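You operate a simulated robot arm through the tools that you are given. There is no shell and no other tool. Be economical: measure what you need, move in short steps, check, and stop when the job is done.

The job below is to be done with a simulated robot arm. You get a single attempt, and the scene is never put back.

JOB
Clear the green striped mat: white plate on the blue plate, cup on the table, jam wiped off.
Fine: use the pink cloth and put it back. What is to be rubbed or washed off counts as gone when no trace of it is left.

Only the result counts: the job must be done as asked and must still hold three seconds after the hand-in. Knocking over, shifting, dropping, spilling or breaking anything else fails it. Flat cloth is picked up by pressing the open fingertips on it (5 to 10 N) and closing them slowly along it; thin cloth reads only 2 to 8 mm in the jaws.

ROBOT AND FRAMES
A 6-joint arm with a two-finger gripper, fixed in place. Base frame: the origin is at the foot of the arm, x ahead of it, y to its left, z up; the work surface is at about z = 760. Units: mm, degrees, N and s.
Its first joint turns from -166.0 to 166.0 degrees. Payload 2.45 kg.
The tool frame sits at the grasp point between the pads (the TCP): z along the fingers, y along the line on which they close. The tips reach 20 mm beyond it. Largest opening 140 mm; the body of the gripper starts 168 mm behind the TCP.
Orientation is that of the tool frame in the base frame, as a unit quaternion [x, y, z, w]. With the fingers straight down and closing along the base's y, the tool's x points along the base's -x, its y along +y and its z along -z.

CONTROLS
- The arm moves only by the tool step_arm. Its argument "series" is a list of rows, each a list of 3 entries, a list of its own where there are three numbers: the shift along the base's x, y, z in mm, then the turn, a rotation vector about the base's x, y, z in degrees, then the gripper command, from -1 (shut) to 1 (fully open), values between in proportion. In form: [[[dx, dy, dz], [rx, ry, rz], jaw], ...]. A call has 1 to 8 rows; each row is the pose to reach, as a shift and turn from the pose commanded when the call began. A row lasts 0.2 s, in which the tool goes at most 50 mm and 8.6 degrees; a call with a longer step from one row to the next is refused whole, and so is a gripper value outside its range. Where a pose cannot be reached the arm comes as near as it can. A force on the tool above 90 N (or 10 N above the force at the start of the call, whichever is more), or a blocked arm, ends the call early, and 0.2 s more pass. Each finger travels about 45 mm/s and halts on what it meets, pressing with about 23 N; the grip force reading is that of the motor and also rises with nothing between the fingers. The clock runs only during rows and for 0.2 s after the last one: add rows that repeat a pose to give the fingers time. It gives the time, the measured TCP pose, the force on the tool (base axes), the opening and the grip force at its end, in the units of the frame above (readings bear some noise), with the torque about the TCP (base axes, N m) and any sound that the robot's microphone picked up.
- Cameras (640 x 400 px; columns grow to the right, rows downward): "scene" is fixed at [49.6, -651.5, 1336.1]; the picture's right is [0.66, -0.75, 0.00], its down [-0.33, -0.30, -0.90] and it looks along [0.67, 0.60, -0.45] (base axes); focal length 319 px, centre (320, 200). "wrist" rides on the gripper at [78, 11, -209] in the tool frame; the picture's right is [-0.14, 0.99, 0.00], its down [-0.92, -0.13, -0.37] and it looks along [-0.36, -0.05, 0.93] (tool axes); focal length 280 px, centre (320, 200). There is no depth. A picture from a camera that has moved, and an enlarged one, comes with that camera's place and axes in the base frame and with its lens.
- capture(camera): a new picture of that camera. The clock stands still meanwhile.
- zoom(camera, box): a new picture of the part [left, top, right, bottom] of that camera's present view, enlarged. The clock stands still meanwhile.
- hand_in(): hands the job in; it is judged then, once.

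Work in short steps. Places have to be worked out from the pictures, the camera data and where the tool is seen: move nearer, look again, correct. Check each grasp and each placing, and mend what went wrong. You have 120 turns and 68 pictures in all, those below and enlarged ones among them. Open the gripper and draw the arm clear of the work before you hand the job in, unless the task says otherwise; then end with one line.

The tools are called as a command line: name --argument value ..., lists and objects as JSON in quotes. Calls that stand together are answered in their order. step_arm: Moves the arm, as the interface text tells. Its arguments: {"type":"object","properties":{"series":{"type":"array"}},"required":["series"]} The other tools are called the same way: capture (camera) takes a picture; zoom (camera, box) takes an enlarged picture of a part of a camera's view; hand_in () hands the job in.

At the start:

```text
t: 0.0
tcp_pos: [881.0, -128.4, 1022.1]
tool_rot: [0.0, 1.0, 0.0, 0.0]
force: [-0.5, 1.0, -0.6]
ft_torque: [-0.01, -0.03, -0.01]
opening: 140.1
finger_force: 0.0
```

scene: 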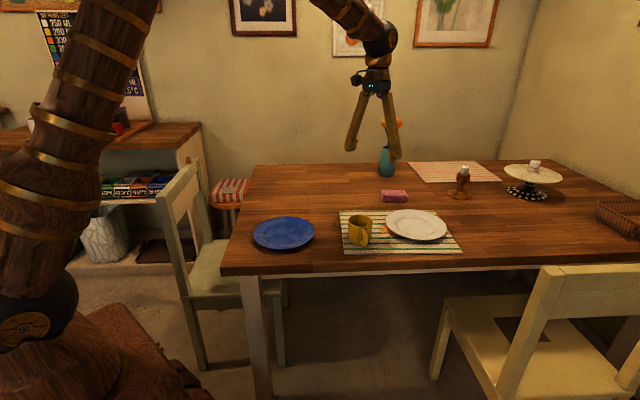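
wrist: 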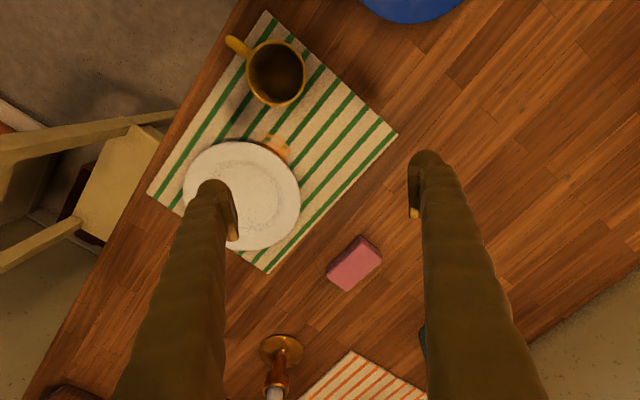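

I'll look closer at the pink object, the jam and the cup before moving.

zoom --camera "scene" --box '[320, 150, 480, 250]'

zoom --camera "wrist" --box '[140, 0, 420, 300]'

zoom --camera "scene" --box '[140, 140, 380, 290]'

```text
4.00 times, centred on (400, 200) of scene
camera zoom: at [49.6, -651.5, 1336.1], right [0.66, -0.75, 0.0], down [-0.33, -0.3, -0.9], along [0.67, 0.6, -0.45], focal length 1277 px, centre (0, 200)
```

zoom: 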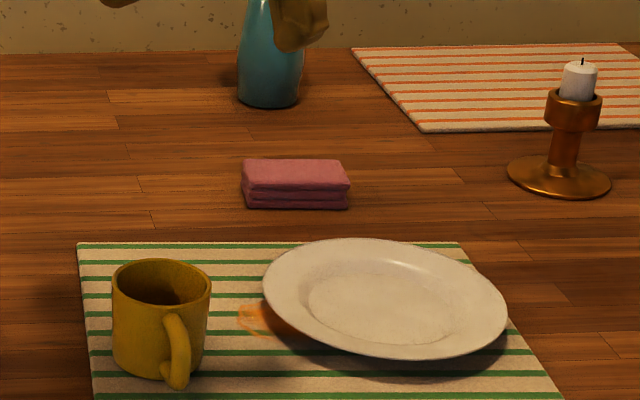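

```text
1.33 times, centred on (280, 150) of wrist
camera zoom: at [802.2, -117.9, 1231.3], right [0.14, 0.99, 0.0], down [0.92, -0.13, 0.37], along [0.36, -0.05, -0.93], focal length 374 px, centre (373, 267)
```

zoom: 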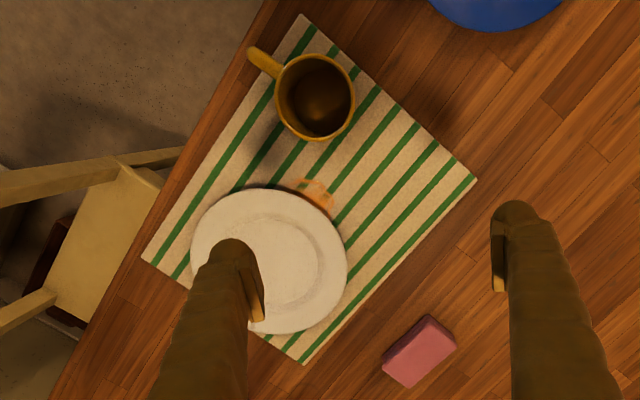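

```text
2.67 times, centred on (260, 215) of scene
camera zoom: at [49.6, -651.5, 1336.1], right [0.66, -0.75, 0.0], down [-0.33, -0.3, -0.9], along [0.67, 0.6, -0.45], focal length 851 px, centre (480, 160)
```

zoom: 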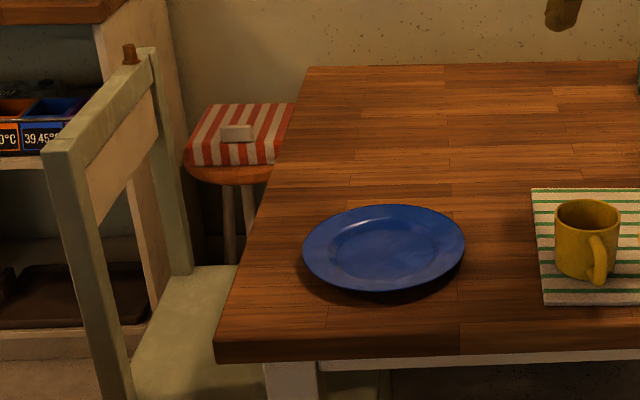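

The cloth is a folded pink block near (1115, -98), about 95 x 60 x 30 mm. The cup is near (772, -173) with its rim at z≈837 and its handle toward (-0.65, -0.76). I'll take the cup first, so I'm turning the tool 48° to close across the handle axis and moving above it.

step_arm --series '[[[-20, -8, -10], [0, 0, 8], 0.7], [[-40, -16, -20], [0, 0, 16], 0.6], [[-60, -24, -30], [0, 0, 24], 0.6], [[-80, -32, -40], [0, 0, 32], 0.6], [[-95, -40, -50], [0, 0, 40], 0.6], [[-109, -45, -60], [0, 0, 48], 0.6], [[-109, -45, -60], [0, 0, 48], 0.6]]'

capture --camera "wrist"

```text
t: 1.6
tcp_pos: [770.9, -174.1, 962.7]
tool_rot: [-0.408, 0.913, 0.0, 0.0]
force: [0.3, -0.5, -0.1]
ft_torque: [-0.01, 0.0, -0.03]
opening: 111.9
finger_force: 0.2
```

```text
62 pictures are left
camera wrist: at [710.6, -225.2, 1171.6], right [-0.65, 0.76, 0.0], down [0.71, 0.6, 0.37], along [0.28, 0.24, -0.93], focal length 280 px, centre (320, 200)
```

wrist: 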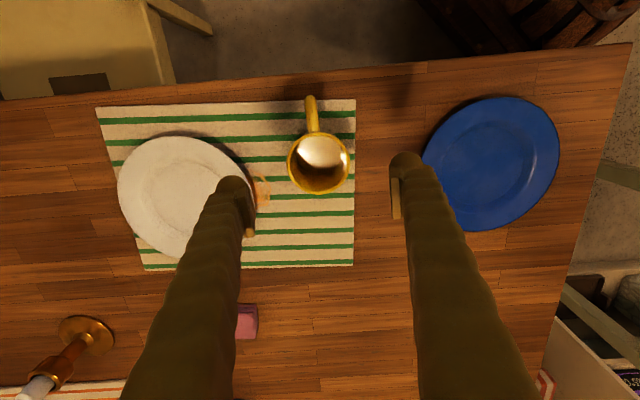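

The tool is centred over the cup at (773, -171), and both fingers clear the two plates. I'm descending to grasp height.

step_arm --series '[[[1, 2, -40], [0, 0, 0], 0.6], [[2, 3, -80], [0, 0, 0], 0.6], [[2, 3, -115], [0, 0, 0], 0.6], [[2, 3, -145], [0, 0, 0], 0.6], [[2, 3, -160], [0, 0, 0], 0.6], [[2, 3, -160], [0, 0, 0], 0.6]]'

capture --camera "scene"

capture --camera "wrist"

```text
t: 3.0
tcp_pos: [772.7, -171.8, 802.8]
tool_rot: [-0.407, 0.914, 0.0, 0.0]
force: [0.4, 0.2, -0.1]
ft_torque: [0.02, 0.02, 0.04]
opening: 112.0
finger_force: 0.1
```

```text
61 pictures are left
```

scene: 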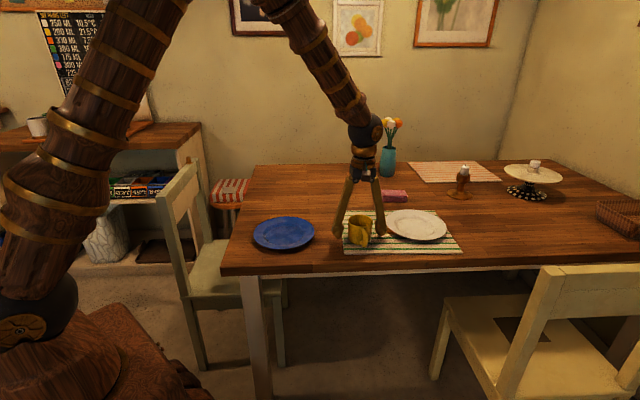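

```text
60 pictures are left
camera wrist: at [712.8, -222.3, 1011.6], right [-0.64, 0.77, 0.0], down [0.71, 0.6, 0.37], along [0.28, 0.24, -0.93], focal length 280 px, centre (320, 200)
```

wrist: 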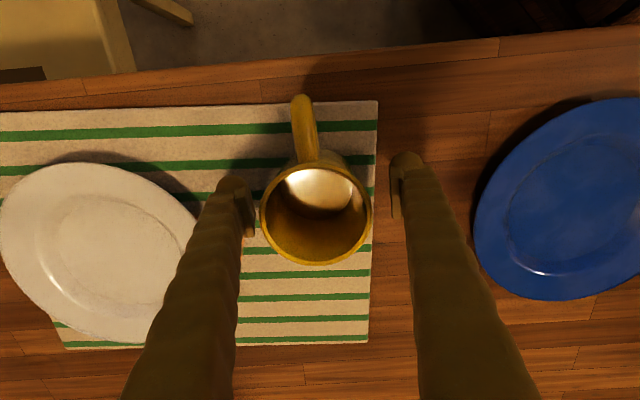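

The cup's rim sits centred between the fingers. I'm closing on it.

step_arm --series '[[[0, -1, 0], [0, 0, 0], 0.3], [[0, -1, 0], [0, 0, 0], 0.1], [[0, -1, 0], [0, 0, 0], -0.1], [[0, -1, 0], [0, 0, 0], -0.3], [[0, -1, 0], [0, 0, 0], -0.3]]'

```text
t: 4.2
tcp_pos: [771.8, -172.3, 803.6]
tool_rot: [-0.406, 0.914, 0.0, 0.0]
force: [0.7, 0.3, 1.7]
ft_torque: [-0.02, 0.03, 0.02]
opening: 82.7
finger_force: 23.2
```

The cup is gripped at an 82.7 mm opening. I'm lifting it gently.

step_arm --series '[[[0, 0, 4], [0, 0, 0], -0.3], [[0, 0, 15], [0, 0, 0], -0.3], [[0, 0, 32], [0, 0, 0], -0.3], [[0, 0, 52], [0, 0, 0], -0.3], [[0, 0, 70], [0, 0, 0], -0.3], [[0, 0, 82], [0, 0, 0], -0.3], [[0, 0, 88], [0, 0, 0], -0.3], [[0, 0, 90], [0, 0, 0], -0.3]]'

capture --camera "scene"

```text
t: 6.0
tcp_pos: [773.5, -171.8, 893.7]
tool_rot: [-0.407, 0.913, -0.001, 0.0]
force: [0.3, -0.1, -2.1]
ft_torque: [0.0, -0.03, -0.01]
opening: 76.7
finger_force: 22.9
```

```text
59 pictures are left
```

scene: 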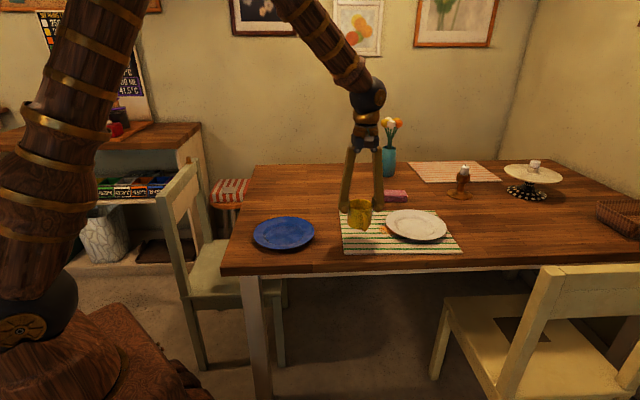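

The opening fell to 76.7 mm, so I'm checking whether the cup slipped.

zoom --camera "scene" --box '[310, 140, 430, 260]'

```text
3.33 times, centred on (370, 200) of scene
camera zoom: at [49.6, -651.5, 1336.1], right [0.66, -0.75, 0.0], down [-0.33, -0.3, -0.9], along [0.67, 0.6, -0.45], focal length 1064 px, centre (153, 200)
```

zoom: 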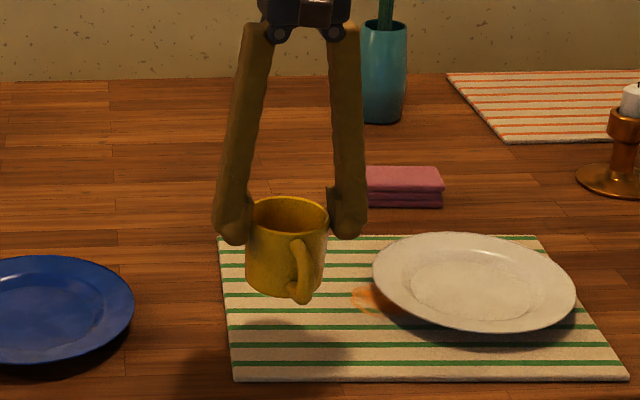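

The rim now works out at z≈889 instead of 927, so the cup slid about 38 mm and is held only near its rim. I'm lowering it back where it stood to regrip deeper.

step_arm --series '[[[0, 0, -5], [0, 0, 0], -0.3], [[0, 0, -18], [0, 0, 0], -0.3], [[0, 0, -30], [0, 0, 0], -0.3], [[0, 0, -38], [0, 0, 0], -0.3], [[0, 0, -42], [0, 0, 0], -0.3], [[0, 0, -42], [0, 0, 0], -0.3]]'

zoom --camera "scene" --box '[310, 140, 430, 260]'

```text
t: 7.4
tcp_pos: [772.4, -172.6, 849.9]
tool_rot: [-0.407, 0.914, 0.0, 0.0]
force: [-0.5, -0.1, -1.2]
ft_torque: [-0.03, -0.04, 0.0]
opening: 76.6
finger_force: 23.0
```

```text
3.33 times, centred on (370, 200) of scene
camera zoom: at [49.6, -651.5, 1336.1], right [0.66, -0.75, 0.0], down [-0.33, -0.3, -0.9], along [0.67, 0.6, -0.45], focal length 1064 px, centre (153, 200)
```

zoom: 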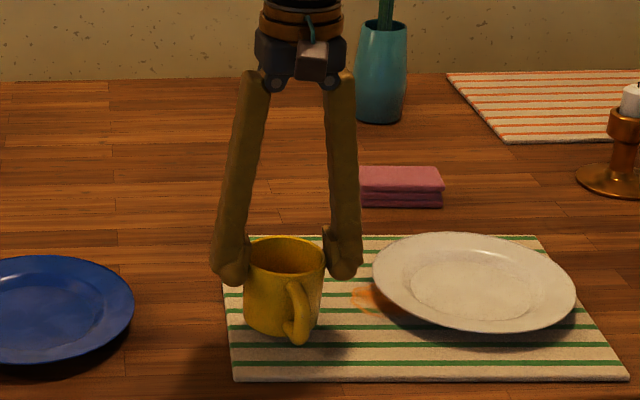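

The cup still hangs about 13 mm above the mat. I'm lowering it in small steps until the force shows contact.

step_arm --series '[[[0, 0, -4], [0, 0, 0], -0.3], [[0, 0, -8], [0, 0, 0], -0.3], [[0, 0, -10], [0, 0, 0], -0.3], [[0, 0, -12], [0, 0, 0], -0.3]]'

```text
t: 8.4
tcp_pos: [772.1, -171.9, 838.3]
tool_rot: [-0.406, 0.914, 0.0, 0.0]
force: [0.2, -0.7, -2.2]
ft_torque: [-0.03, -0.01, -0.02]
opening: 76.4
finger_force: 22.9
```

There is no contact yet, with the weight still showing as -2 N. I'll keep going in 1–2 mm steps.

step_arm --series '[[[0, 0, -1.5], [0, 0, 0], -0.3], [[0, 0, -3], [0, 0, 0], -0.3], [[0, 0, -3], [0, 0, 0], -0.3]]'

```text
t: 9.2
tcp_pos: [772.0, -171.3, 836.3]
tool_rot: [-0.407, 0.913, 0.0, 0.0]
force: [-6.5, 4.4, 23.9]
ft_torque: [0.29, -0.07, 0.1]
opening: 77.1
finger_force: 22.9
```

That is contact. I'm backing off 1 mm, then opening slowly.

step_arm --series '[[[0, 0, 1.5], [0, 0, 0], -0.3], [[0, 0, 2], [0, 0, 0], 0.15], [[0, 0, 2], [0, 0, 0], 0.3], [[0, 0, 2], [0, 0, 0], 0.5], [[0, 0, 2], [0, 0, 0], 0.5]]'

capture --camera "wrist"

zoom --camera "scene" --box '[310, 170, 410, 270]'

```text
t: 10.4
tcp_pos: [772.0, -170.6, 837.6]
tool_rot: [-0.406, 0.914, 0.001, 0.0]
force: [-0.3, -0.3, 0.3]
ft_torque: [0.01, -0.02, -0.01]
opening: 105.1
finger_force: 0.0
```

```text
56 pictures are left
camera wrist: at [713.0, -222.7, 1046.2], right [-0.64, 0.77, 0.0], down [0.71, 0.6, 0.37], along [0.28, 0.24, -0.93], focal length 280 px, centre (320, 200)
```

wrist: 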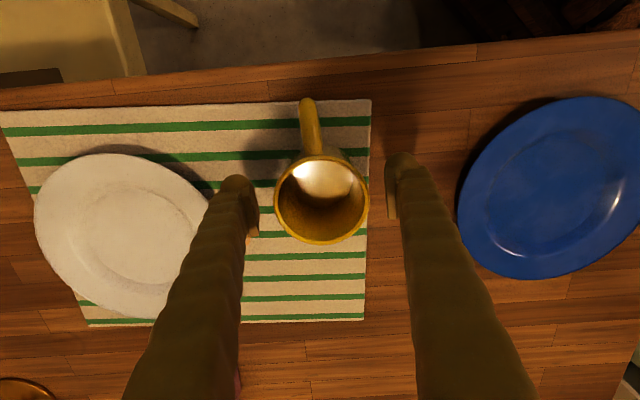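

```text
4.00 times, centred on (360, 220) of scene
camera zoom: at [49.6, -651.5, 1336.1], right [0.66, -0.75, 0.0], down [-0.33, -0.3, -0.9], along [0.67, 0.6, -0.45], focal length 1277 px, centre (160, 120)
```

zoom: 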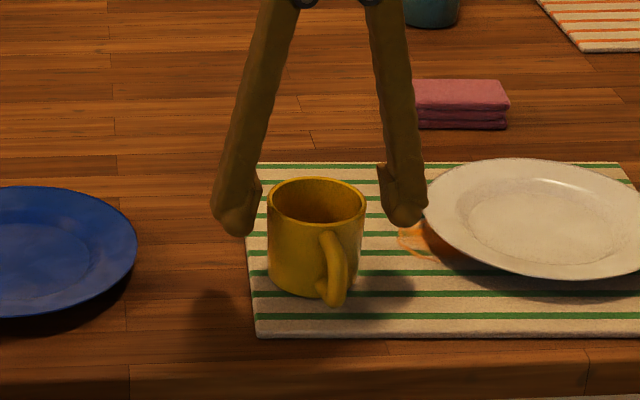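

The cup is upright and centred. I'm going down deeper this time, closing with a longer wait, then a test lift.

step_arm --series '[[[1, 1, -20], [0, 0, 0], 0.5], [[1, 1, -42], [0, 0, 0], 0.5], [[1, 1, -42], [0, 0, 0], 0.2], [[1, 1, -42], [0, 0, 0], -0.2], [[1, 1, -42], [0, 0, 0], -0.6], [[1, 1, -42], [0, 0, 0], -1], [[1, 1, -42], [0, 0, 0], -1], [[1, 1, -42], [0, 0, 0], -1]]'

```text
t: 12.2
tcp_pos: [774.2, -170.4, 794.8]
tool_rot: [-0.407, 0.914, -0.001, 0.0]
force: [0.9, -0.3, -0.4]
ft_torque: [-0.01, 0.04, 0.0]
opening: 82.4
finger_force: 23.0
```

It grips at 82.4 mm again. I'm doing a slow 12 mm test lift.

step_arm --series '[[[0, 0, 2], [0, 0, 0], -1], [[0, 0, 4], [0, 0, 0], -1], [[0, 0, 7], [0, 0, 0], -1], [[0, 0, 10], [0, 0, 0], -1], [[0, 0, 12], [0, 0, 0], -1], [[0, 0, 12], [0, 0, 0], -1]]'

zoom --camera "scene" --box '[310, 170, 410, 270]'

```text
t: 13.6
tcp_pos: [773.5, -171.9, 807.6]
tool_rot: [-0.407, 0.913, 0.0, 0.0]
force: [-0.5, -0.1, -2.6]
ft_torque: [-0.05, -0.03, 0.0]
opening: 82.3
finger_force: 22.7
```

```text
4.00 times, centred on (360, 220) of scene
camera zoom: at [49.6, -651.5, 1336.1], right [0.66, -0.75, 0.0], down [-0.33, -0.3, -0.9], along [0.67, 0.6, -0.45], focal length 1277 px, centre (160, 120)
```

zoom: 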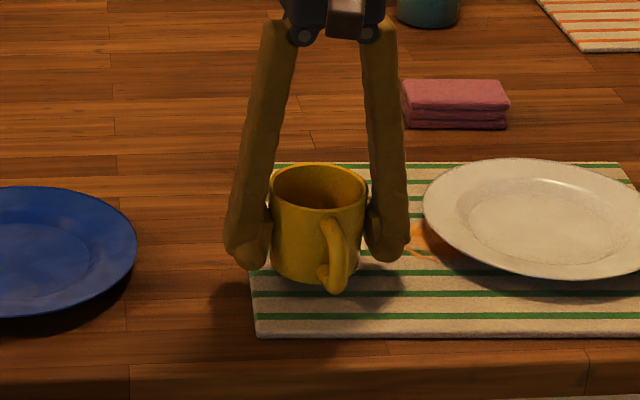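

The cup rose with the tool this time. I'm lifting on, gently.

step_arm --series '[[[0, 0, 4], [0, 0, 0], -1], [[0, 0, 10], [0, 0, 0], -1], [[0, 0, 18], [0, 0, 0], -1], [[0, 0, 27], [0, 0, 0], -1], [[0, 0, 36], [0, 0, 0], -1], [[0, 0, 44], [0, 0, 0], -1], [[0, 0, 49], [0, 0, 0], -1], [[0, 0, 50], [0, 0, 0], -1]]'

zoom --camera "scene" --box '[310, 170, 410, 270]'

```text
t: 15.4
tcp_pos: [773.8, -170.1, 857.2]
tool_rot: [-0.407, 0.913, -0.001, 0.0]
force: [-0.3, 1.0, -1.5]
ft_torque: [0.03, -0.02, 0.02]
opening: 82.6
finger_force: 22.7
```

```text
4.00 times, centred on (360, 220) of scene
camera zoom: at [49.6, -651.5, 1336.1], right [0.66, -0.75, 0.0], down [-0.33, -0.3, -0.9], along [0.67, 0.6, -0.45], focal length 1277 px, centre (160, 120)
```

zoom: 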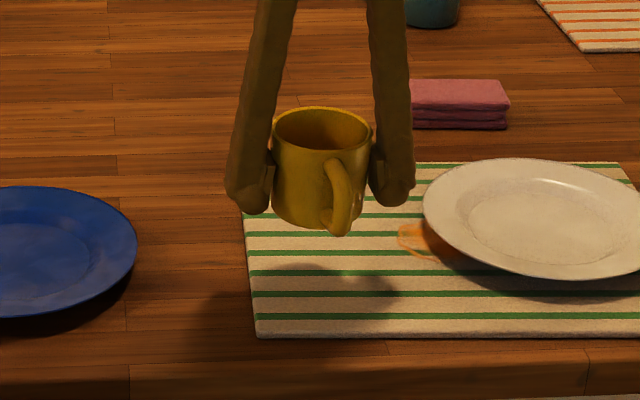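

The grip is firm at 82.6 mm. I'm carrying the cup level toward the free table area at about (850, 170).

step_arm --series '[[[2, 8, 0], [0, 0, 0], -1], [[6, 25, 0], [0, 0, 0], -1], [[11, 48, 0], [0, 0, 0], -1], [[17, 73, 0], [0, 0, 0], -1], [[23, 100, 0], [0, 0, 0], -1], [[29, 127, 0], [0, 0, 0], -1], [[34, 150, 0], [0, 0, 0], -1], [[37, 163, 0], [0, 0, 0], -1]]'

step_arm --series '[[[2, 8, 0], [0, 0, 0], -1], [[6, 25, 0], [0, 0, 0], -1], [[11, 50, 0], [0, 0, 0], -1], [[17, 78, 0], [0, 0, 0], -1], [[24, 107, 0], [0, 0, 0], -1], [[31, 136, 0], [0, 0, 0], -1], [[37, 160, 0], [0, 0, 0], -1], [[40, 172, 0], [0, 0, 0], -1]]'

capture --camera "scene"

capture --camera "wrist"

```text
t: 17.2
tcp_pos: [810.7, -8.7, 856.6]
tool_rot: [-0.407, 0.913, 0.0, 0.0]
force: [-0.7, -0.6, -1.9]
ft_torque: [0.02, -0.04, 0.0]
opening: 82.6
finger_force: 23.4
```

```text
t: 19.0
tcp_pos: [851.0, 164.7, 856.5]
tool_rot: [-0.407, 0.914, 0.0, 0.0]
force: [0.1, 0.4, -3.4]
ft_torque: [0.02, -0.04, -0.02]
opening: 82.4
finger_force: 22.9
```

```text
52 pictures are left
```

scene: 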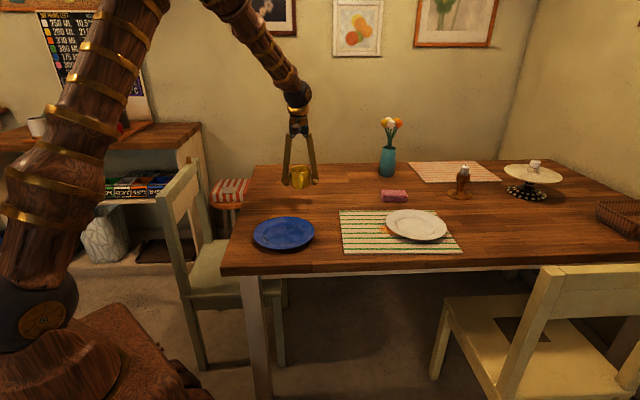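

```text
51 pictures are left
camera wrist: at [791.1, 113.8, 1065.7], right [-0.64, 0.76, 0.0], down [0.71, 0.6, 0.37], along [0.28, 0.24, -0.93], focal length 280 px, centre (320, 200)
```

wrist: 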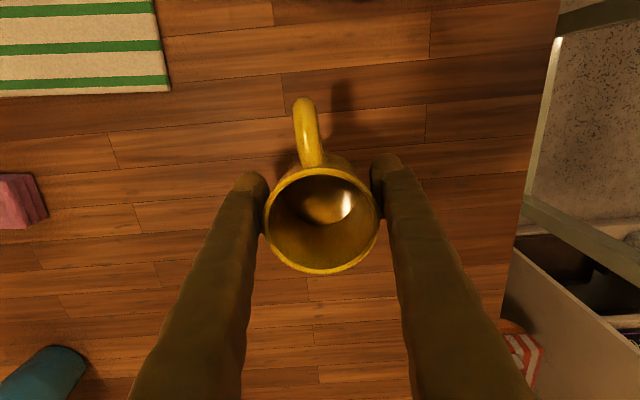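

The table below is clear. I'm lowering to just above contact, then in fine steps.

step_arm --series '[[[0, 0, -8], [0, 0, 0], -1], [[0, 0, -20], [0, 0, 0], -1], [[0, 0, -35], [0, 0, 0], -1], [[0, 0, -48], [0, 0, 0], -1], [[0, 0, -56], [0, 0, 0], -1], [[0, 0, -58], [0, 0, 0], -1], [[0, 0, -58], [0, 0, 0], -1]]'

step_arm --series '[[[0, 0, -1.2], [0, 0, 0], -1], [[0, 0, -2.4], [0, 0, 0], -1], [[0, 0, -2.4], [0, 0, 0], -1]]'

```text
t: 20.6
tcp_pos: [849.4, 164.1, 799.5]
tool_rot: [-0.406, 0.914, 0.0, 0.0]
force: [-0.7, -0.2, -1.9]
ft_torque: [0.01, 0.01, 0.0]
opening: 82.0
finger_force: 23.1
```

```text
t: 21.4
tcp_pos: [850.8, 163.8, 796.7]
tool_rot: [-0.406, 0.914, 0.0, 0.0]
force: [-0.6, 0.8, -3.3]
ft_torque: [-0.01, 0.01, 0.02]
opening: 82.4
finger_force: 23.0
```

There is still no contact, so I'm going on in small steps.

step_arm --series '[[[0, 0, -1.2], [0, 0, 0], -1], [[0, 0, -2.4], [0, 0, 0], -1], [[0, 0, -2.4], [0, 0, 0], -1]]'

step_arm --series '[[[0, 0, -1.2], [0, 0, 0], -1], [[0, 0, -1.2], [0, 0, 0], -1]]'

```text
t: 22.2
tcp_pos: [850.7, 163.4, 793.3]
tool_rot: [-0.407, 0.913, 0.001, 0.0]
force: [0.3, 0.4, -2.2]
ft_torque: [0.03, -0.04, -0.04]
opening: 82.5
finger_force: 22.5
```

```text
t: 22.8
tcp_pos: [851.0, 164.1, 793.1]
tool_rot: [-0.407, 0.913, 0.0, 0.0]
force: [0.2, 0.6, -2.3]
ft_torque: [0.04, 0.01, -0.01]
opening: 82.2
finger_force: 22.9
```

Still hanging. I'll take another 1 mm at a time.

step_arm --series '[[[0, 0, -1], [0, 0, 0], -1], [[0, 0, -1], [0, 0, 0], -1]]'

step_arm --series '[[[0, 0, -1], [0, 0, 0], -1], [[0, 0, -1], [0, 0, 0], -1]]'

```text
t: 23.4
tcp_pos: [851.5, 164.6, 793.6]
tool_rot: [-0.407, 0.913, 0.001, 0.0]
force: [-0.3, 0.1, -1.7]
ft_torque: [0.01, 0.02, 0.0]
opening: 82.1
finger_force: 23.1
```

```text
t: 24.0
tcp_pos: [851.7, 164.5, 791.6]
tool_rot: [-0.407, 0.914, 0.0, 0.0]
force: [0.1, -0.6, -1.9]
ft_torque: [-0.01, 0.01, -0.01]
opening: 82.5
finger_force: 23.4
```

Continuing in 1 mm steps.

step_arm --series '[[[0, 0, -1], [0, 0, 0], -1], [[0, 0, -1], [0, 0, 0], -1]]'

step_arm --series '[[[0, 0, -1], [0, 0, 0], -1], [[0, 0, -1], [0, 0, 0], -1]]'

```text
t: 24.6
tcp_pos: [850.7, 163.4, 790.2]
tool_rot: [-0.407, 0.913, -0.001, 0.001]
force: [-1.1, 0.6, -2.2]
ft_torque: [0.01, 0.0, 0.02]
opening: 82.6
finger_force: 22.9
```

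```text
t: 25.2
tcp_pos: [850.8, 164.3, 789.7]
tool_rot: [-0.407, 0.914, 0.0, 0.0]
force: [-0.1, 0.4, -2.6]
ft_torque: [0.02, -0.02, -0.01]
opening: 82.4
finger_force: 22.7
```

No contact at 789.7, so I'm checking the gap by picture.

zoom --camera "scene" --box '[260, 160, 340, 230]'

```text
5.71 times, centred on (300, 195) of scene
camera zoom: at [49.6, -651.5, 1336.1], right [0.66, -0.75, 0.0], down [-0.33, -0.3, -0.9], along [0.67, 0.6, -0.45], focal length 1824 px, centre (434, 229)
```

zoom: 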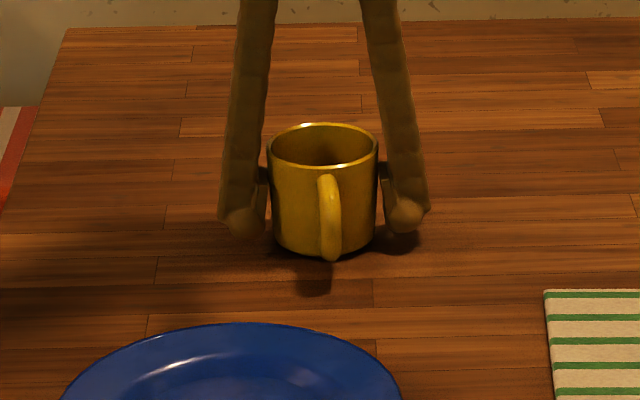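

A small gap remains, visible between the handle and its shadow. I'm descending slowly to contact.

step_arm --series '[[[0, 0, -1], [0, 0, 0], -1], [[0, 0, -2], [0, 0, 0], -1], [[0, 0, -3], [0, 0, 0], -1], [[0, 0, -3], [0, 0, 0], -1]]'

```text
t: 26.2
tcp_pos: [851.9, 164.4, 786.2]
tool_rot: [-0.406, 0.914, 0.0, 0.0]
force: [-4.5, -0.2, 9.2]
ft_torque: [-0.23, 0.19, -0.09]
opening: 82.6
finger_force: 22.8
```

That is contact, with 9 N upward. I'm opening slowly and then rising.

step_arm --series '[[[0, 0, 0.5], [0, 0, 0], 0.2], [[0, 0, 0.5], [0, 0, 0], 0.35], [[0, 0, 0.5], [0, 0, 0], 0.6], [[0, 0, 0.5], [0, 0, 0], 0.6], [[0, 0, 20], [0, 0, 0], 0.6], [[0, 0, 60], [0, 0, 0], 0.6], [[0, 0, 110], [0, 0, 0], 0.6], [[0, 0, 160], [0, 0, 0], 0.6]]'

capture --camera "wrist"

zoom --camera "scene" --box '[230, 150, 470, 270]'

```text
t: 28.0
tcp_pos: [850.2, 163.7, 946.5]
tool_rot: [-0.407, 0.914, 0.0, -0.001]
force: [-0.3, 0.3, 0.3]
ft_torque: [-0.01, 0.01, 0.01]
opening: 112.0
finger_force: 0.1
```

```text
49 pictures are left
camera wrist: at [791.1, 113.9, 1155.3], right [-0.64, 0.77, 0.0], down [0.71, 0.6, 0.37], along [0.28, 0.24, -0.93], focal length 280 px, centre (320, 200)
```

wrist: 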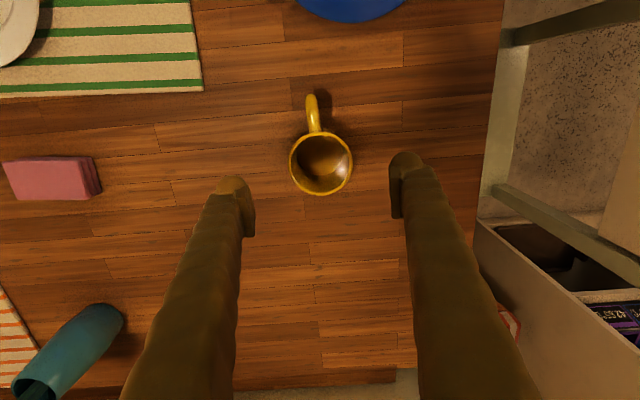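

```text
2.67 times, centred on (350, 210) of scene
camera zoom: at [49.6, -651.5, 1336.1], right [0.66, -0.75, 0.0], down [-0.33, -0.3, -0.9], along [0.67, 0.6, -0.45], focal length 851 px, centre (240, 173)
```

zoom: 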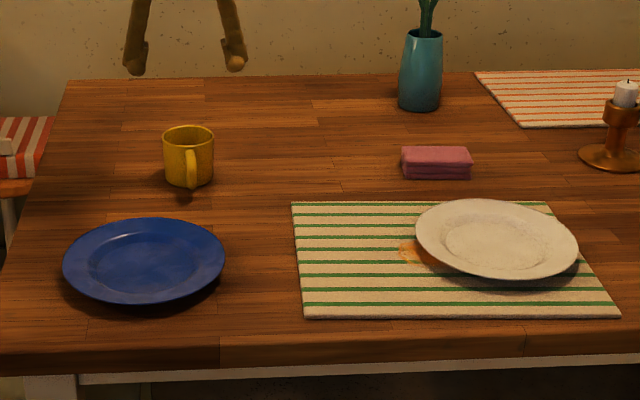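

The cup stands on the table at about (855, 168). Next I'm examining the profiles of both plates to plan the rim grasp.

zoom --camera "scene" --box '[380, 200, 460, 250]'

zoom --camera "scene" --box '[244, 208, 324, 258]'

```text
8.00 times, centred on (420, 225) of scene
camera zoom: at [49.6, -651.5, 1336.1], right [0.66, -0.75, 0.0], down [-0.33, -0.3, -0.9], along [0.67, 0.6, -0.45], focal length 2554 px, centre (-480, 0)
```

zoom: 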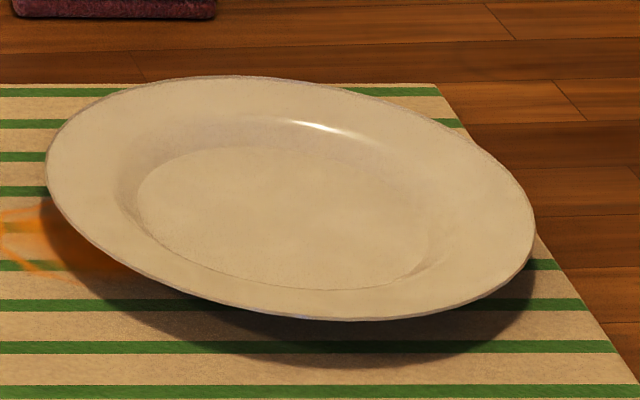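

```text
8.00 times, centred on (284, 233) of scene
camera zoom: at [49.6, -651.5, 1336.1], right [0.66, -0.75, 0.0], down [-0.33, -0.3, -0.9], along [0.67, 0.6, -0.45], focal length 2554 px, centre (608, -64)
```

zoom: 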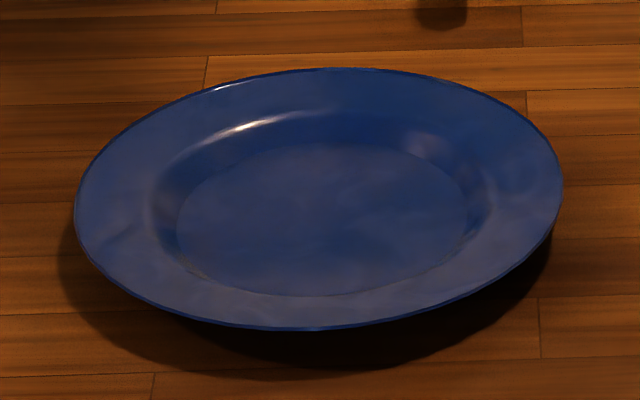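

Both plates have wide, shallow rims at about z 780. I plan a tilted rim pinch on the arm-side edge away from the jam, at about (855, -310) heading azimuth +20°. First I'm turning the tool to yaw -70° while moving back to a staging point.

step_arm --series '[[[-6, -35, 5], [0, 0, -8.4], 0.4], [[-13, -70, 10], [0, 0, -16.8], 0.2], [[-20, -106, 15], [0, 0, -25.2], 0], [[-26, -141, 20], [0, 0, -33.6], 0], [[-33, -176, 20], [0, 0, -42], 0], [[-39, -212, 20], [0, 0, -50.4], 0], [[-45, -247, 20], [0, 0, -59], 0]]'

step_arm --series '[[[-6, -35, 0], [0, 0, -8.4], 0], [[-13, -70, 0], [0, 0, -16.8], 0], [[-20, -106, 0], [0, 0, -25.2], 0], [[-26, -141, 0], [0, 0, -33.6], 0], [[-33, -176, 0], [0, 0, -42], 0], [[-39, -212, 0], [0, 0, -50.4], 0], [[-45, -247, 0], [0, 0, -59], 0]]'

```text
t: 29.6
tcp_pos: [804.8, -84.2, 965.7]
tool_rot: [0.096, 0.995, 0.0, 0.0]
force: [-0.2, -0.3, 0.3]
ft_torque: [0.01, 0.04, 0.01]
opening: 70.1
finger_force: 0.1
```

```text
t: 31.2
tcp_pos: [759.9, -329.9, 966.8]
tool_rot: [0.574, 0.819, 0.0, 0.0]
force: [0.1, -0.3, -0.8]
ft_torque: [0.01, 0.01, 0.02]
opening: 70.0
finger_force: 0.0
```

Now I'm pitching the fingers 45° up toward the plate.

step_arm --series '[[[0, 0, 0], [2.6, -7.0, 0], 0], [[0, 0, 0], [5.1, -14.1, 0], 0], [[0, 0, 0], [7.7, -21.1, 0], 0], [[0, 0, 0], [10.3, -28.2, 0], 0], [[0, 0, 0], [12.8, -35.2, 0], 0], [[0, 0, 0], [15.4, -42.3, 0], 0], [[0, 0, 0], [15.4, -42.3, 0], 0]]'

capture --camera "wrist"

capture --camera "scene"

```text
t: 32.8
tcp_pos: [759.7, -328.8, 965.9]
tool_rot: [0.53, 0.757, 0.313, 0.22]
force: [-0.9, -0.3, -0.5]
ft_torque: [0.02, 0.0, 0.01]
opening: 69.7
finger_force: 0.0
```

```text
45 pictures are left
camera wrist: at [602.7, -304.4, 1121.8], right [0.7, 0.11, 0.7], down [-0.02, -0.99, 0.17], along [0.71, -0.13, -0.69], focal length 280 px, centre (320, 200)
```

wrist: 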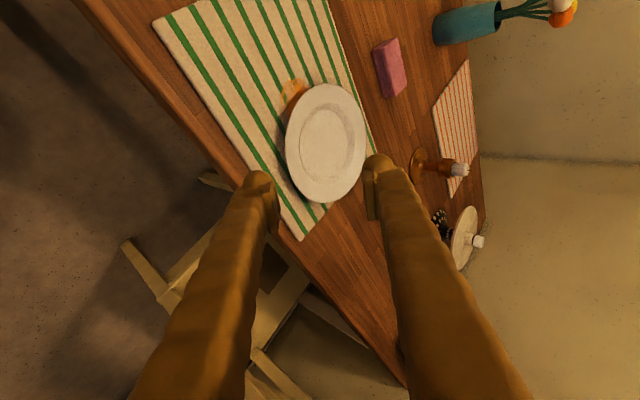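

```text
44 pictures are left
```

scene: 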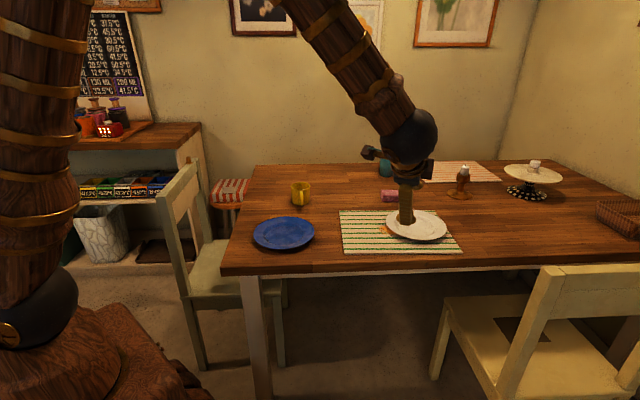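

The tilt works, and I refine the plate centre to (952, -271) with a radius of about 102. I'm zooming on the fingertips to judge how thin they are at the end.

zoom --camera "wrist" --box '[230, 70, 410, 240]'

```text
2.35 times, centred on (320, 155) of wrist
camera zoom: at [602.7, -304.4, 1121.8], right [0.7, 0.11, 0.7], down [-0.02, -0.99, 0.17], along [0.71, -0.13, -0.69], focal length 660 px, centre (320, 306)
```

zoom: 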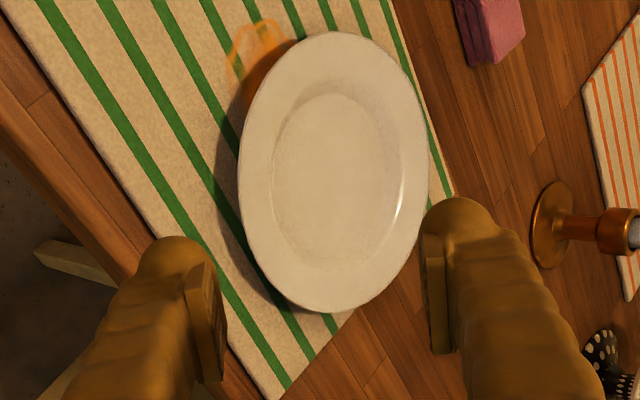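

The tips are rounded and the rim is wide, about 30 mm. Approaching perpendicular to the table edge (azimuth 42°) lets the gripper body hang off the table, so I can come in nearly level. I'm yawing 22° more and moving to that staging line.

step_arm --series '[[[5, -30, -20], [0, 0, 7.4], 0], [[10, -60, -40], [0, 0, 14.7], 0], [[15, -90, -60], [0, 0, 22], 0], [[15, -90, -75], [0, 0, 22], -0.2], [[15, -90, -75], [0, 0, 22], -0.3]]'

step_arm --series '[[[0, 0, 0], [5.5, -6.1, 0], -0.3], [[0, 0, 0], [11, -12.2, 0], -0.3], [[0, 0, 0], [16.5, -18.3, 0], -0.3], [[0, 0, 0], [21.4, -23.8, 0], -0.3], [[0, 0, 0], [21.4, -23.8, 0], -0.3]]'

capture --camera "wrist"

capture --camera "scene"

```text
t: 34.0
tcp_pos: [776.3, -419.7, 890.1]
tool_rot: [0.376, 0.844, 0.35, 0.155]
force: [0.3, -0.6, -0.1]
ft_torque: [-0.02, 0.0, 0.0]
opening: 49.1
finger_force: 0.1
```

```text
t: 35.2
tcp_pos: [777.0, -420.9, 891.9]
tool_rot: [0.318, 0.714, 0.569, 0.254]
force: [-0.1, -0.9, 1.0]
ft_torque: [-0.03, 0.01, 0.01]
opening: 48.9
finger_force: 0.0
```

```text
42 pictures are left
camera wrist: at [574.7, -496.6, 948.5], right [0.26, 0.05, 0.97], down [0.33, -0.94, -0.04], along [0.91, 0.33, -0.26], focal length 280 px, centre (320, 200)
```

wrist: 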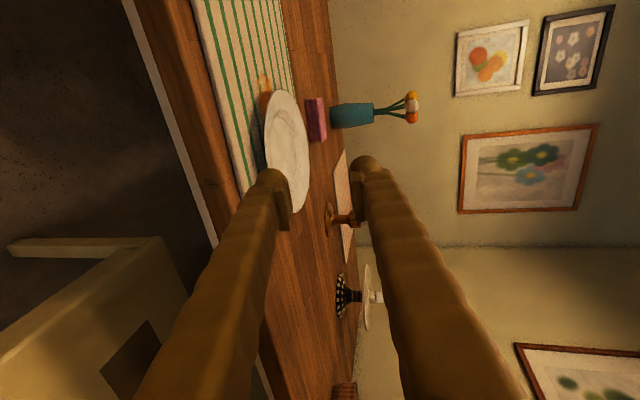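

```text
41 pictures are left
```

scene: 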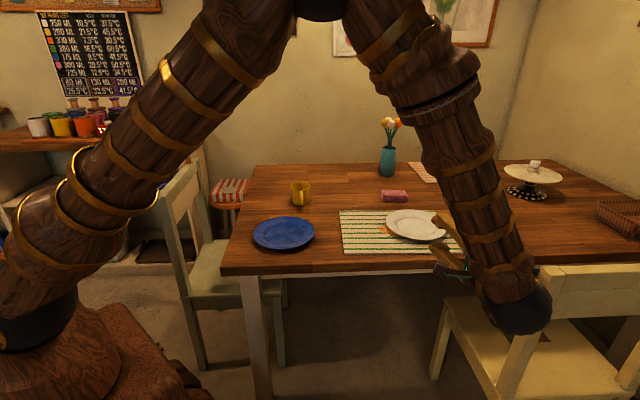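

This is a good grazing pose, and the arm is clear of the chair. I'm zooming on the plate's edge and mat to measure the rim height.

zoom --camera "wrist" --box '[210, 70, 340, 230]'

```text
2.50 times, centred on (275, 150) of wrist
camera zoom: at [574.7, -496.6, 948.5], right [0.26, 0.05, 0.97], down [0.33, -0.94, -0.04], along [0.91, 0.33, -0.26], focal length 701 px, centre (432, 325)
```

zoom: 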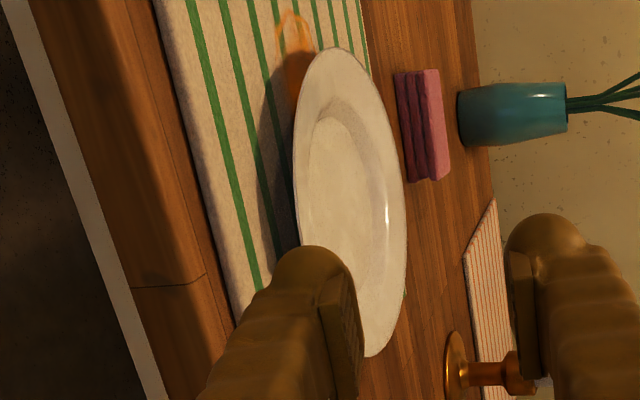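

The rim top comes out at about 778 with only about 12 mm beneath it, which is too tight for a 14 mm finger. Instead I'll slide the plate about 100 mm toward the near table edge with a closed fingertip inside its well, until the rim overhangs, and then pinch it deeply. First I'm raising, pitching back to steep and closing the jaws.

step_arm --series '[[[0, 0, 10], [-5.5, 6.1, 0], -0.5], [[0, 0, 20], [-11.1, 12.3, 0], -0.8], [[0, 0, 30], [-16.6, 18.4, 0], -1], [[0, 0, 40], [-22.1, 24.6, 0], -1], [[10, 10, 40], [-27.7, 30.7, 0], -1], [[30, 28, 40], [-33.2, 36.9, 0], -1], [[50, 46, 40], [-38.8, 43.1, 0], -1], [[70, 60, 40], [-38.8, 43.1, 0], -1]]'

```text
t: 37.0
tcp_pos: [845.5, -360.6, 931.9]
tool_rot: [0.401, 0.901, 0.152, 0.067]
force: [1.0, -0.1, 0.8]
ft_torque: [0.02, -0.01, -0.02]
opening: 0.0
finger_force: 23.1
```

The jaws are closed and the tool is at e≈71°. I'm moving over the plate well and partway down.

step_arm --series '[[[25, 20, 0], [0, 0, 0], -1], [[50, 40, 0], [0, 0, 0], -1], [[73, 60, -10], [0, 0, 0], -1], [[73, 60, -50], [0, 0, 0], -1], [[73, 60, -90], [0, 0, 0], -1], [[73, 60, -115], [0, 0, 0], -1], [[73, 60, -122], [0, 0, 0], -1]]'

capture --camera "wrist"

zoom --camera "scene" --box '[370, 180, 470, 260]'

```text
t: 38.6
tcp_pos: [919.9, -299.4, 809.5]
tool_rot: [0.401, 0.901, 0.151, 0.067]
force: [0.0, -0.9, 0.8]
ft_torque: [0.0, 0.07, -0.05]
opening: 0.2
finger_force: 22.9
```

```text
39 pictures are left
camera wrist: at [824.0, -280.3, 1009.6], right [0.79, 0.52, 0.32], down [0.44, -0.85, 0.31], along [0.43, -0.1, -0.9], focal length 280 px, centre (320, 200)
```

wrist: 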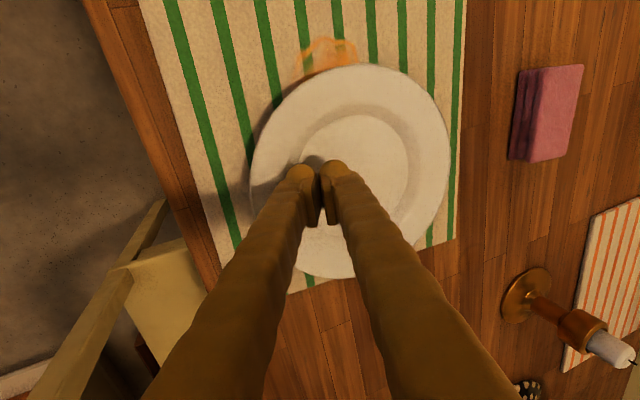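

```text
5.00 times, centred on (420, 220) of scene
camera zoom: at [49.6, -651.5, 1336.1], right [0.66, -0.75, 0.0], down [-0.33, -0.3, -0.9], along [0.67, 0.6, -0.45], focal length 1596 px, centre (-180, 100)
```

zoom: 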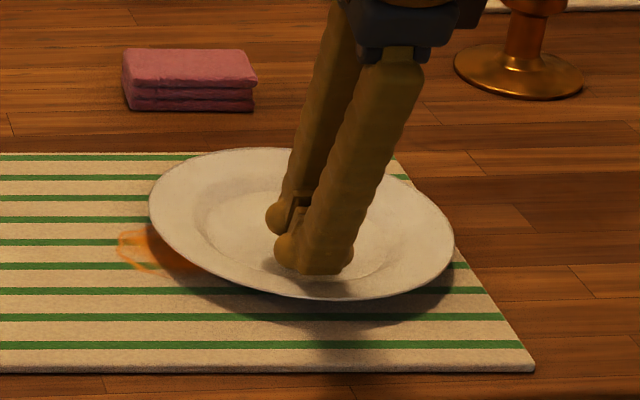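

The fingertips are over the well near its table-side wall. I'm descending slowly to find the floor.

step_arm --series '[[[0, 0, -3], [0, 0, 0], -1], [[0, 0, -6], [0, 0, 0], -1], [[0, 0, -8], [0, 0, 0], -1], [[0, 0, -10], [0, 0, 0], -1], [[0, 0, -12], [0, 0, 0], -1], [[0, 0, -14], [0, 0, 0], -1], [[0, 0, -16], [0, 0, 0], -1], [[0, 0, -18], [0, 0, 0], -1]]'

```text
t: 40.4
tcp_pos: [919.3, -299.8, 795.5]
tool_rot: [0.4, 0.901, 0.151, 0.07]
force: [-0.5, 1.6, 69.3]
ft_torque: [-0.09, 0.86, -0.02]
opening: 0.0
finger_force: 23.1
```

The floor is met at TCP z≈796, but I'm pressing 69 N. I'm backing up until it is free.

step_arm --series '[[[0, 0, 3], [0, 0, 0], -1], [[0, 0, 5], [0, 0, 0], -1]]'

```text
t: 41.0
tcp_pos: [919.2, -301.5, 795.2]
tool_rot: [0.4, 0.901, 0.15, 0.068]
force: [17.1, -4.5, 30.7]
ft_torque: [-0.25, -0.02, 0.02]
opening: 0.1
finger_force: 22.8
```

Still 31 N, so I'm raising a little more.

step_arm --series '[[[0, 0, 2], [0, 0, 0], -1], [[0, 0, 3], [0, 0, 0], -1]]'

```text
t: 41.6
tcp_pos: [917.3, -299.1, 799.0]
tool_rot: [0.402, 0.901, 0.151, 0.066]
force: [2.3, 4.4, 8.4]
ft_torque: [0.03, 0.17, -0.07]
opening: 0.0
finger_force: 23.4
```

Light contact now. I'm raising 1.5 mm more and dragging toward the table edge in small steps.

step_arm --series '[[[0, 0, 1.5], [0, 0, 0], -1], [[-3.7, -3.3, 1.5], [0, 0, 0], -1], [[-7.5, -6.6, 1.5], [0, 0, 0], -1], [[-11.2, -10, 1.5], [0, 0, 0], -1], [[-15, -13.3, 1.5], [0, 0, 0], -1], [[-18.6, -16.6, 1.5], [0, 0, 0], -1], [[-22.4, -20, 1.5], [0, 0, 0], -1]]'

zoom --camera "scene" --box '[350, 180, 450, 260]'

```text
t: 43.2
tcp_pos: [896.5, -320.5, 801.3]
tool_rot: [0.401, 0.901, 0.151, 0.068]
force: [2.9, 2.3, 5.2]
ft_torque: [0.03, 0.1, -0.03]
opening: 0.2
finger_force: 23.1
```

```text
5.00 times, centred on (400, 220) of scene
camera zoom: at [49.6, -651.5, 1336.1], right [0.66, -0.75, 0.0], down [-0.33, -0.3, -0.9], along [0.67, 0.6, -0.45], focal length 1596 px, centre (-80, 100)
```

zoom: 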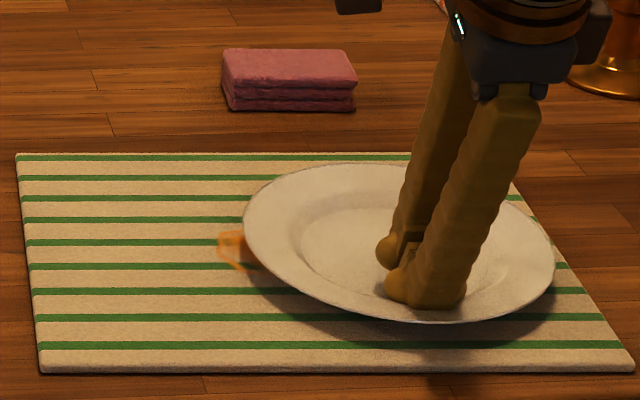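

The plate is sliding with little force and the mat is not moving. I'm continuing the drag.

step_arm --series '[[[-4, -3.6, 0], [0, 0, 0], -1], [[-8.2, -7.3, 0], [0, 0, 0], -1], [[-12.3, -11, 0], [0, 0, 0], -1], [[-16.4, -14.6, 0], [0, 0, 0], -1], [[-20.5, -18.3, 0], [0, 0, 0], -1], [[-24.6, -22, 0], [0, 0, 0], -1], [[-28.7, -25.6, 0], [0, 0, 0], -1], [[-32.8, -29.3, 0], [0, 0, 0], -1]]'

zoom --camera "scene" --box '[340, 190, 460, 280]'

```text
t: 45.0
tcp_pos: [863.9, -349.9, 802.4]
tool_rot: [0.401, 0.901, 0.151, 0.067]
force: [2.6, 1.8, 6.7]
ft_torque: [-0.04, 0.09, -0.02]
opening: 0.0
finger_force: 22.8
```

```text
4.44 times, centred on (400, 235) of scene
camera zoom: at [49.6, -651.5, 1336.1], right [0.66, -0.75, 0.0], down [-0.33, -0.3, -0.9], along [0.67, 0.6, -0.45], focal length 1419 px, centre (-36, 44)
```

zoom: 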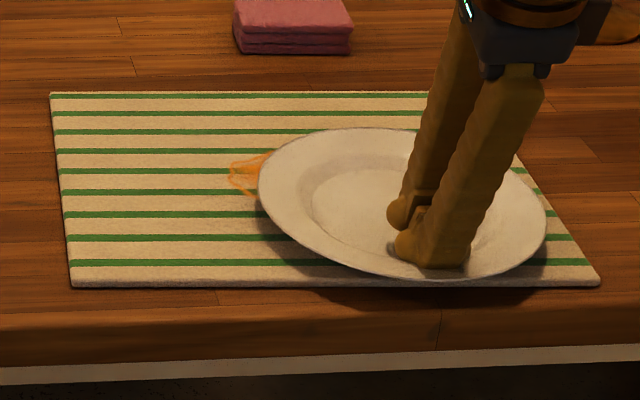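

The mat is unmoved and the rim is now about 10 mm short of the table edge. I'm dragging 42 mm more for the overhang.

step_arm --series '[[[-4, -3.6, 0], [0, 0, 0], -1], [[-8.2, -7.3, 0], [0, 0, 0], -1], [[-12.3, -11, 0], [0, 0, 0], -1], [[-16.4, -14.6, 0], [0, 0, 0], -1], [[-20.5, -18.3, 0], [0, 0, 0], -1], [[-24.6, -22, 0], [0, 0, 0], -1], [[-28.7, -25.6, 0], [0, 0, 0], -1], [[-31.3, -28, 0], [0, 0, 0], -1]]'

zoom --camera "scene" --box '[340, 190, 460, 280]'

```text
t: 46.8
tcp_pos: [830.7, -377.0, 799.7]
tool_rot: [0.401, 0.901, 0.151, 0.068]
force: [1.2, 1.1, 1.1]
ft_torque: [0.01, -0.01, -0.04]
opening: 0.0
finger_force: 22.7
```

```text
4.44 times, centred on (400, 235) of scene
camera zoom: at [49.6, -651.5, 1336.1], right [0.66, -0.75, 0.0], down [-0.33, -0.3, -0.9], along [0.67, 0.6, -0.45], focal length 1419 px, centre (-36, 44)
```

zoom: 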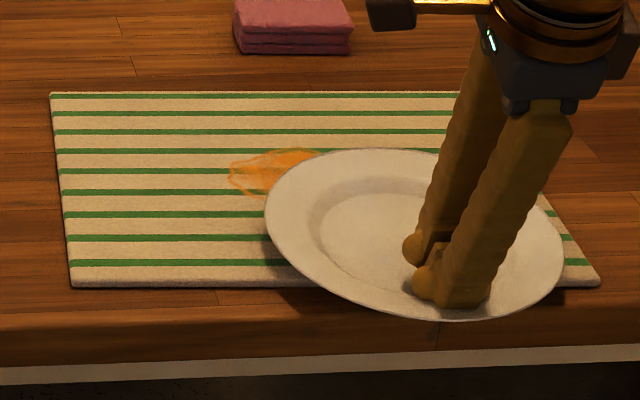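

The overhang is about 24 mm. I'm taking 12 mm more, then lifting the tool out.

step_arm --series '[[[-4, -3.6, 0], [0, 0, 0], -1], [[-8.2, -7.3, 0], [0, 0, 0], -1], [[-10, -9, 0], [0, 0, 0], -1], [[-8, -7.2, 2], [0, 0, 0], -1], [[-5, -4.5, 10], [0, 0, 0], -1], [[-5, -4.5, 40], [0, 0, 0], -1], [[-25, -22, 70], [0, 0, 0], -1], [[-50, -44, 80], [0, 0, 0], -1]]'

zoom --camera "scene" --box '[340, 190, 460, 280]'

capture --camera "wrist"

```text
t: 48.6
tcp_pos: [781.2, -421.4, 879.8]
tool_rot: [0.401, 0.901, 0.151, 0.067]
force: [-0.2, -0.8, -0.7]
ft_torque: [0.02, 0.01, 0.02]
opening: 0.1
finger_force: 23.3
```

```text
4.44 times, centred on (400, 235) of scene
camera zoom: at [49.6, -651.5, 1336.1], right [0.66, -0.75, 0.0], down [-0.33, -0.3, -0.9], along [0.67, 0.6, -0.45], focal length 1419 px, centre (-36, 44)
```

zoom: 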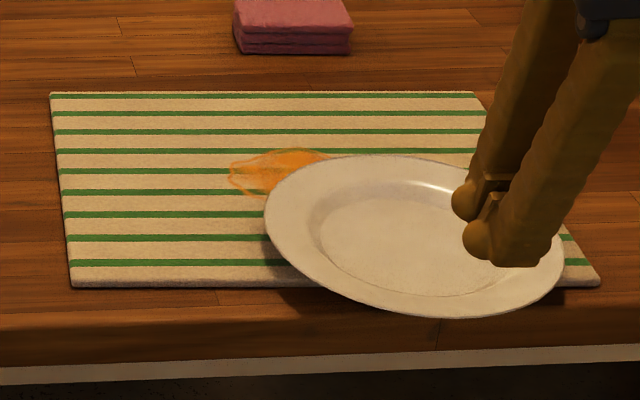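

```text
33 pictures are left
camera wrist: at [687.7, -401.7, 1081.4], right [0.79, 0.52, 0.32], down [0.44, -0.85, 0.31], along [0.43, -0.1, -0.9], focal length 280 px, centre (320, 200)
```

wrist: 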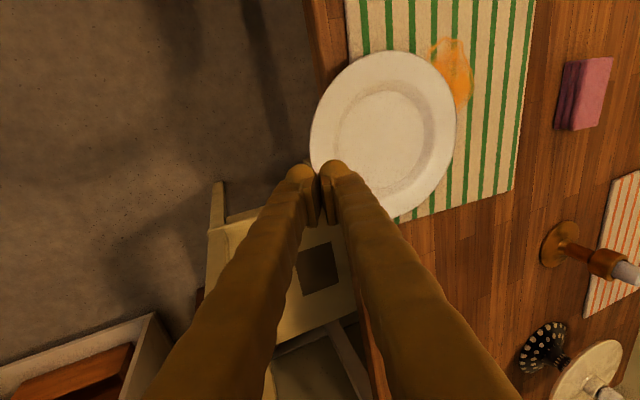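

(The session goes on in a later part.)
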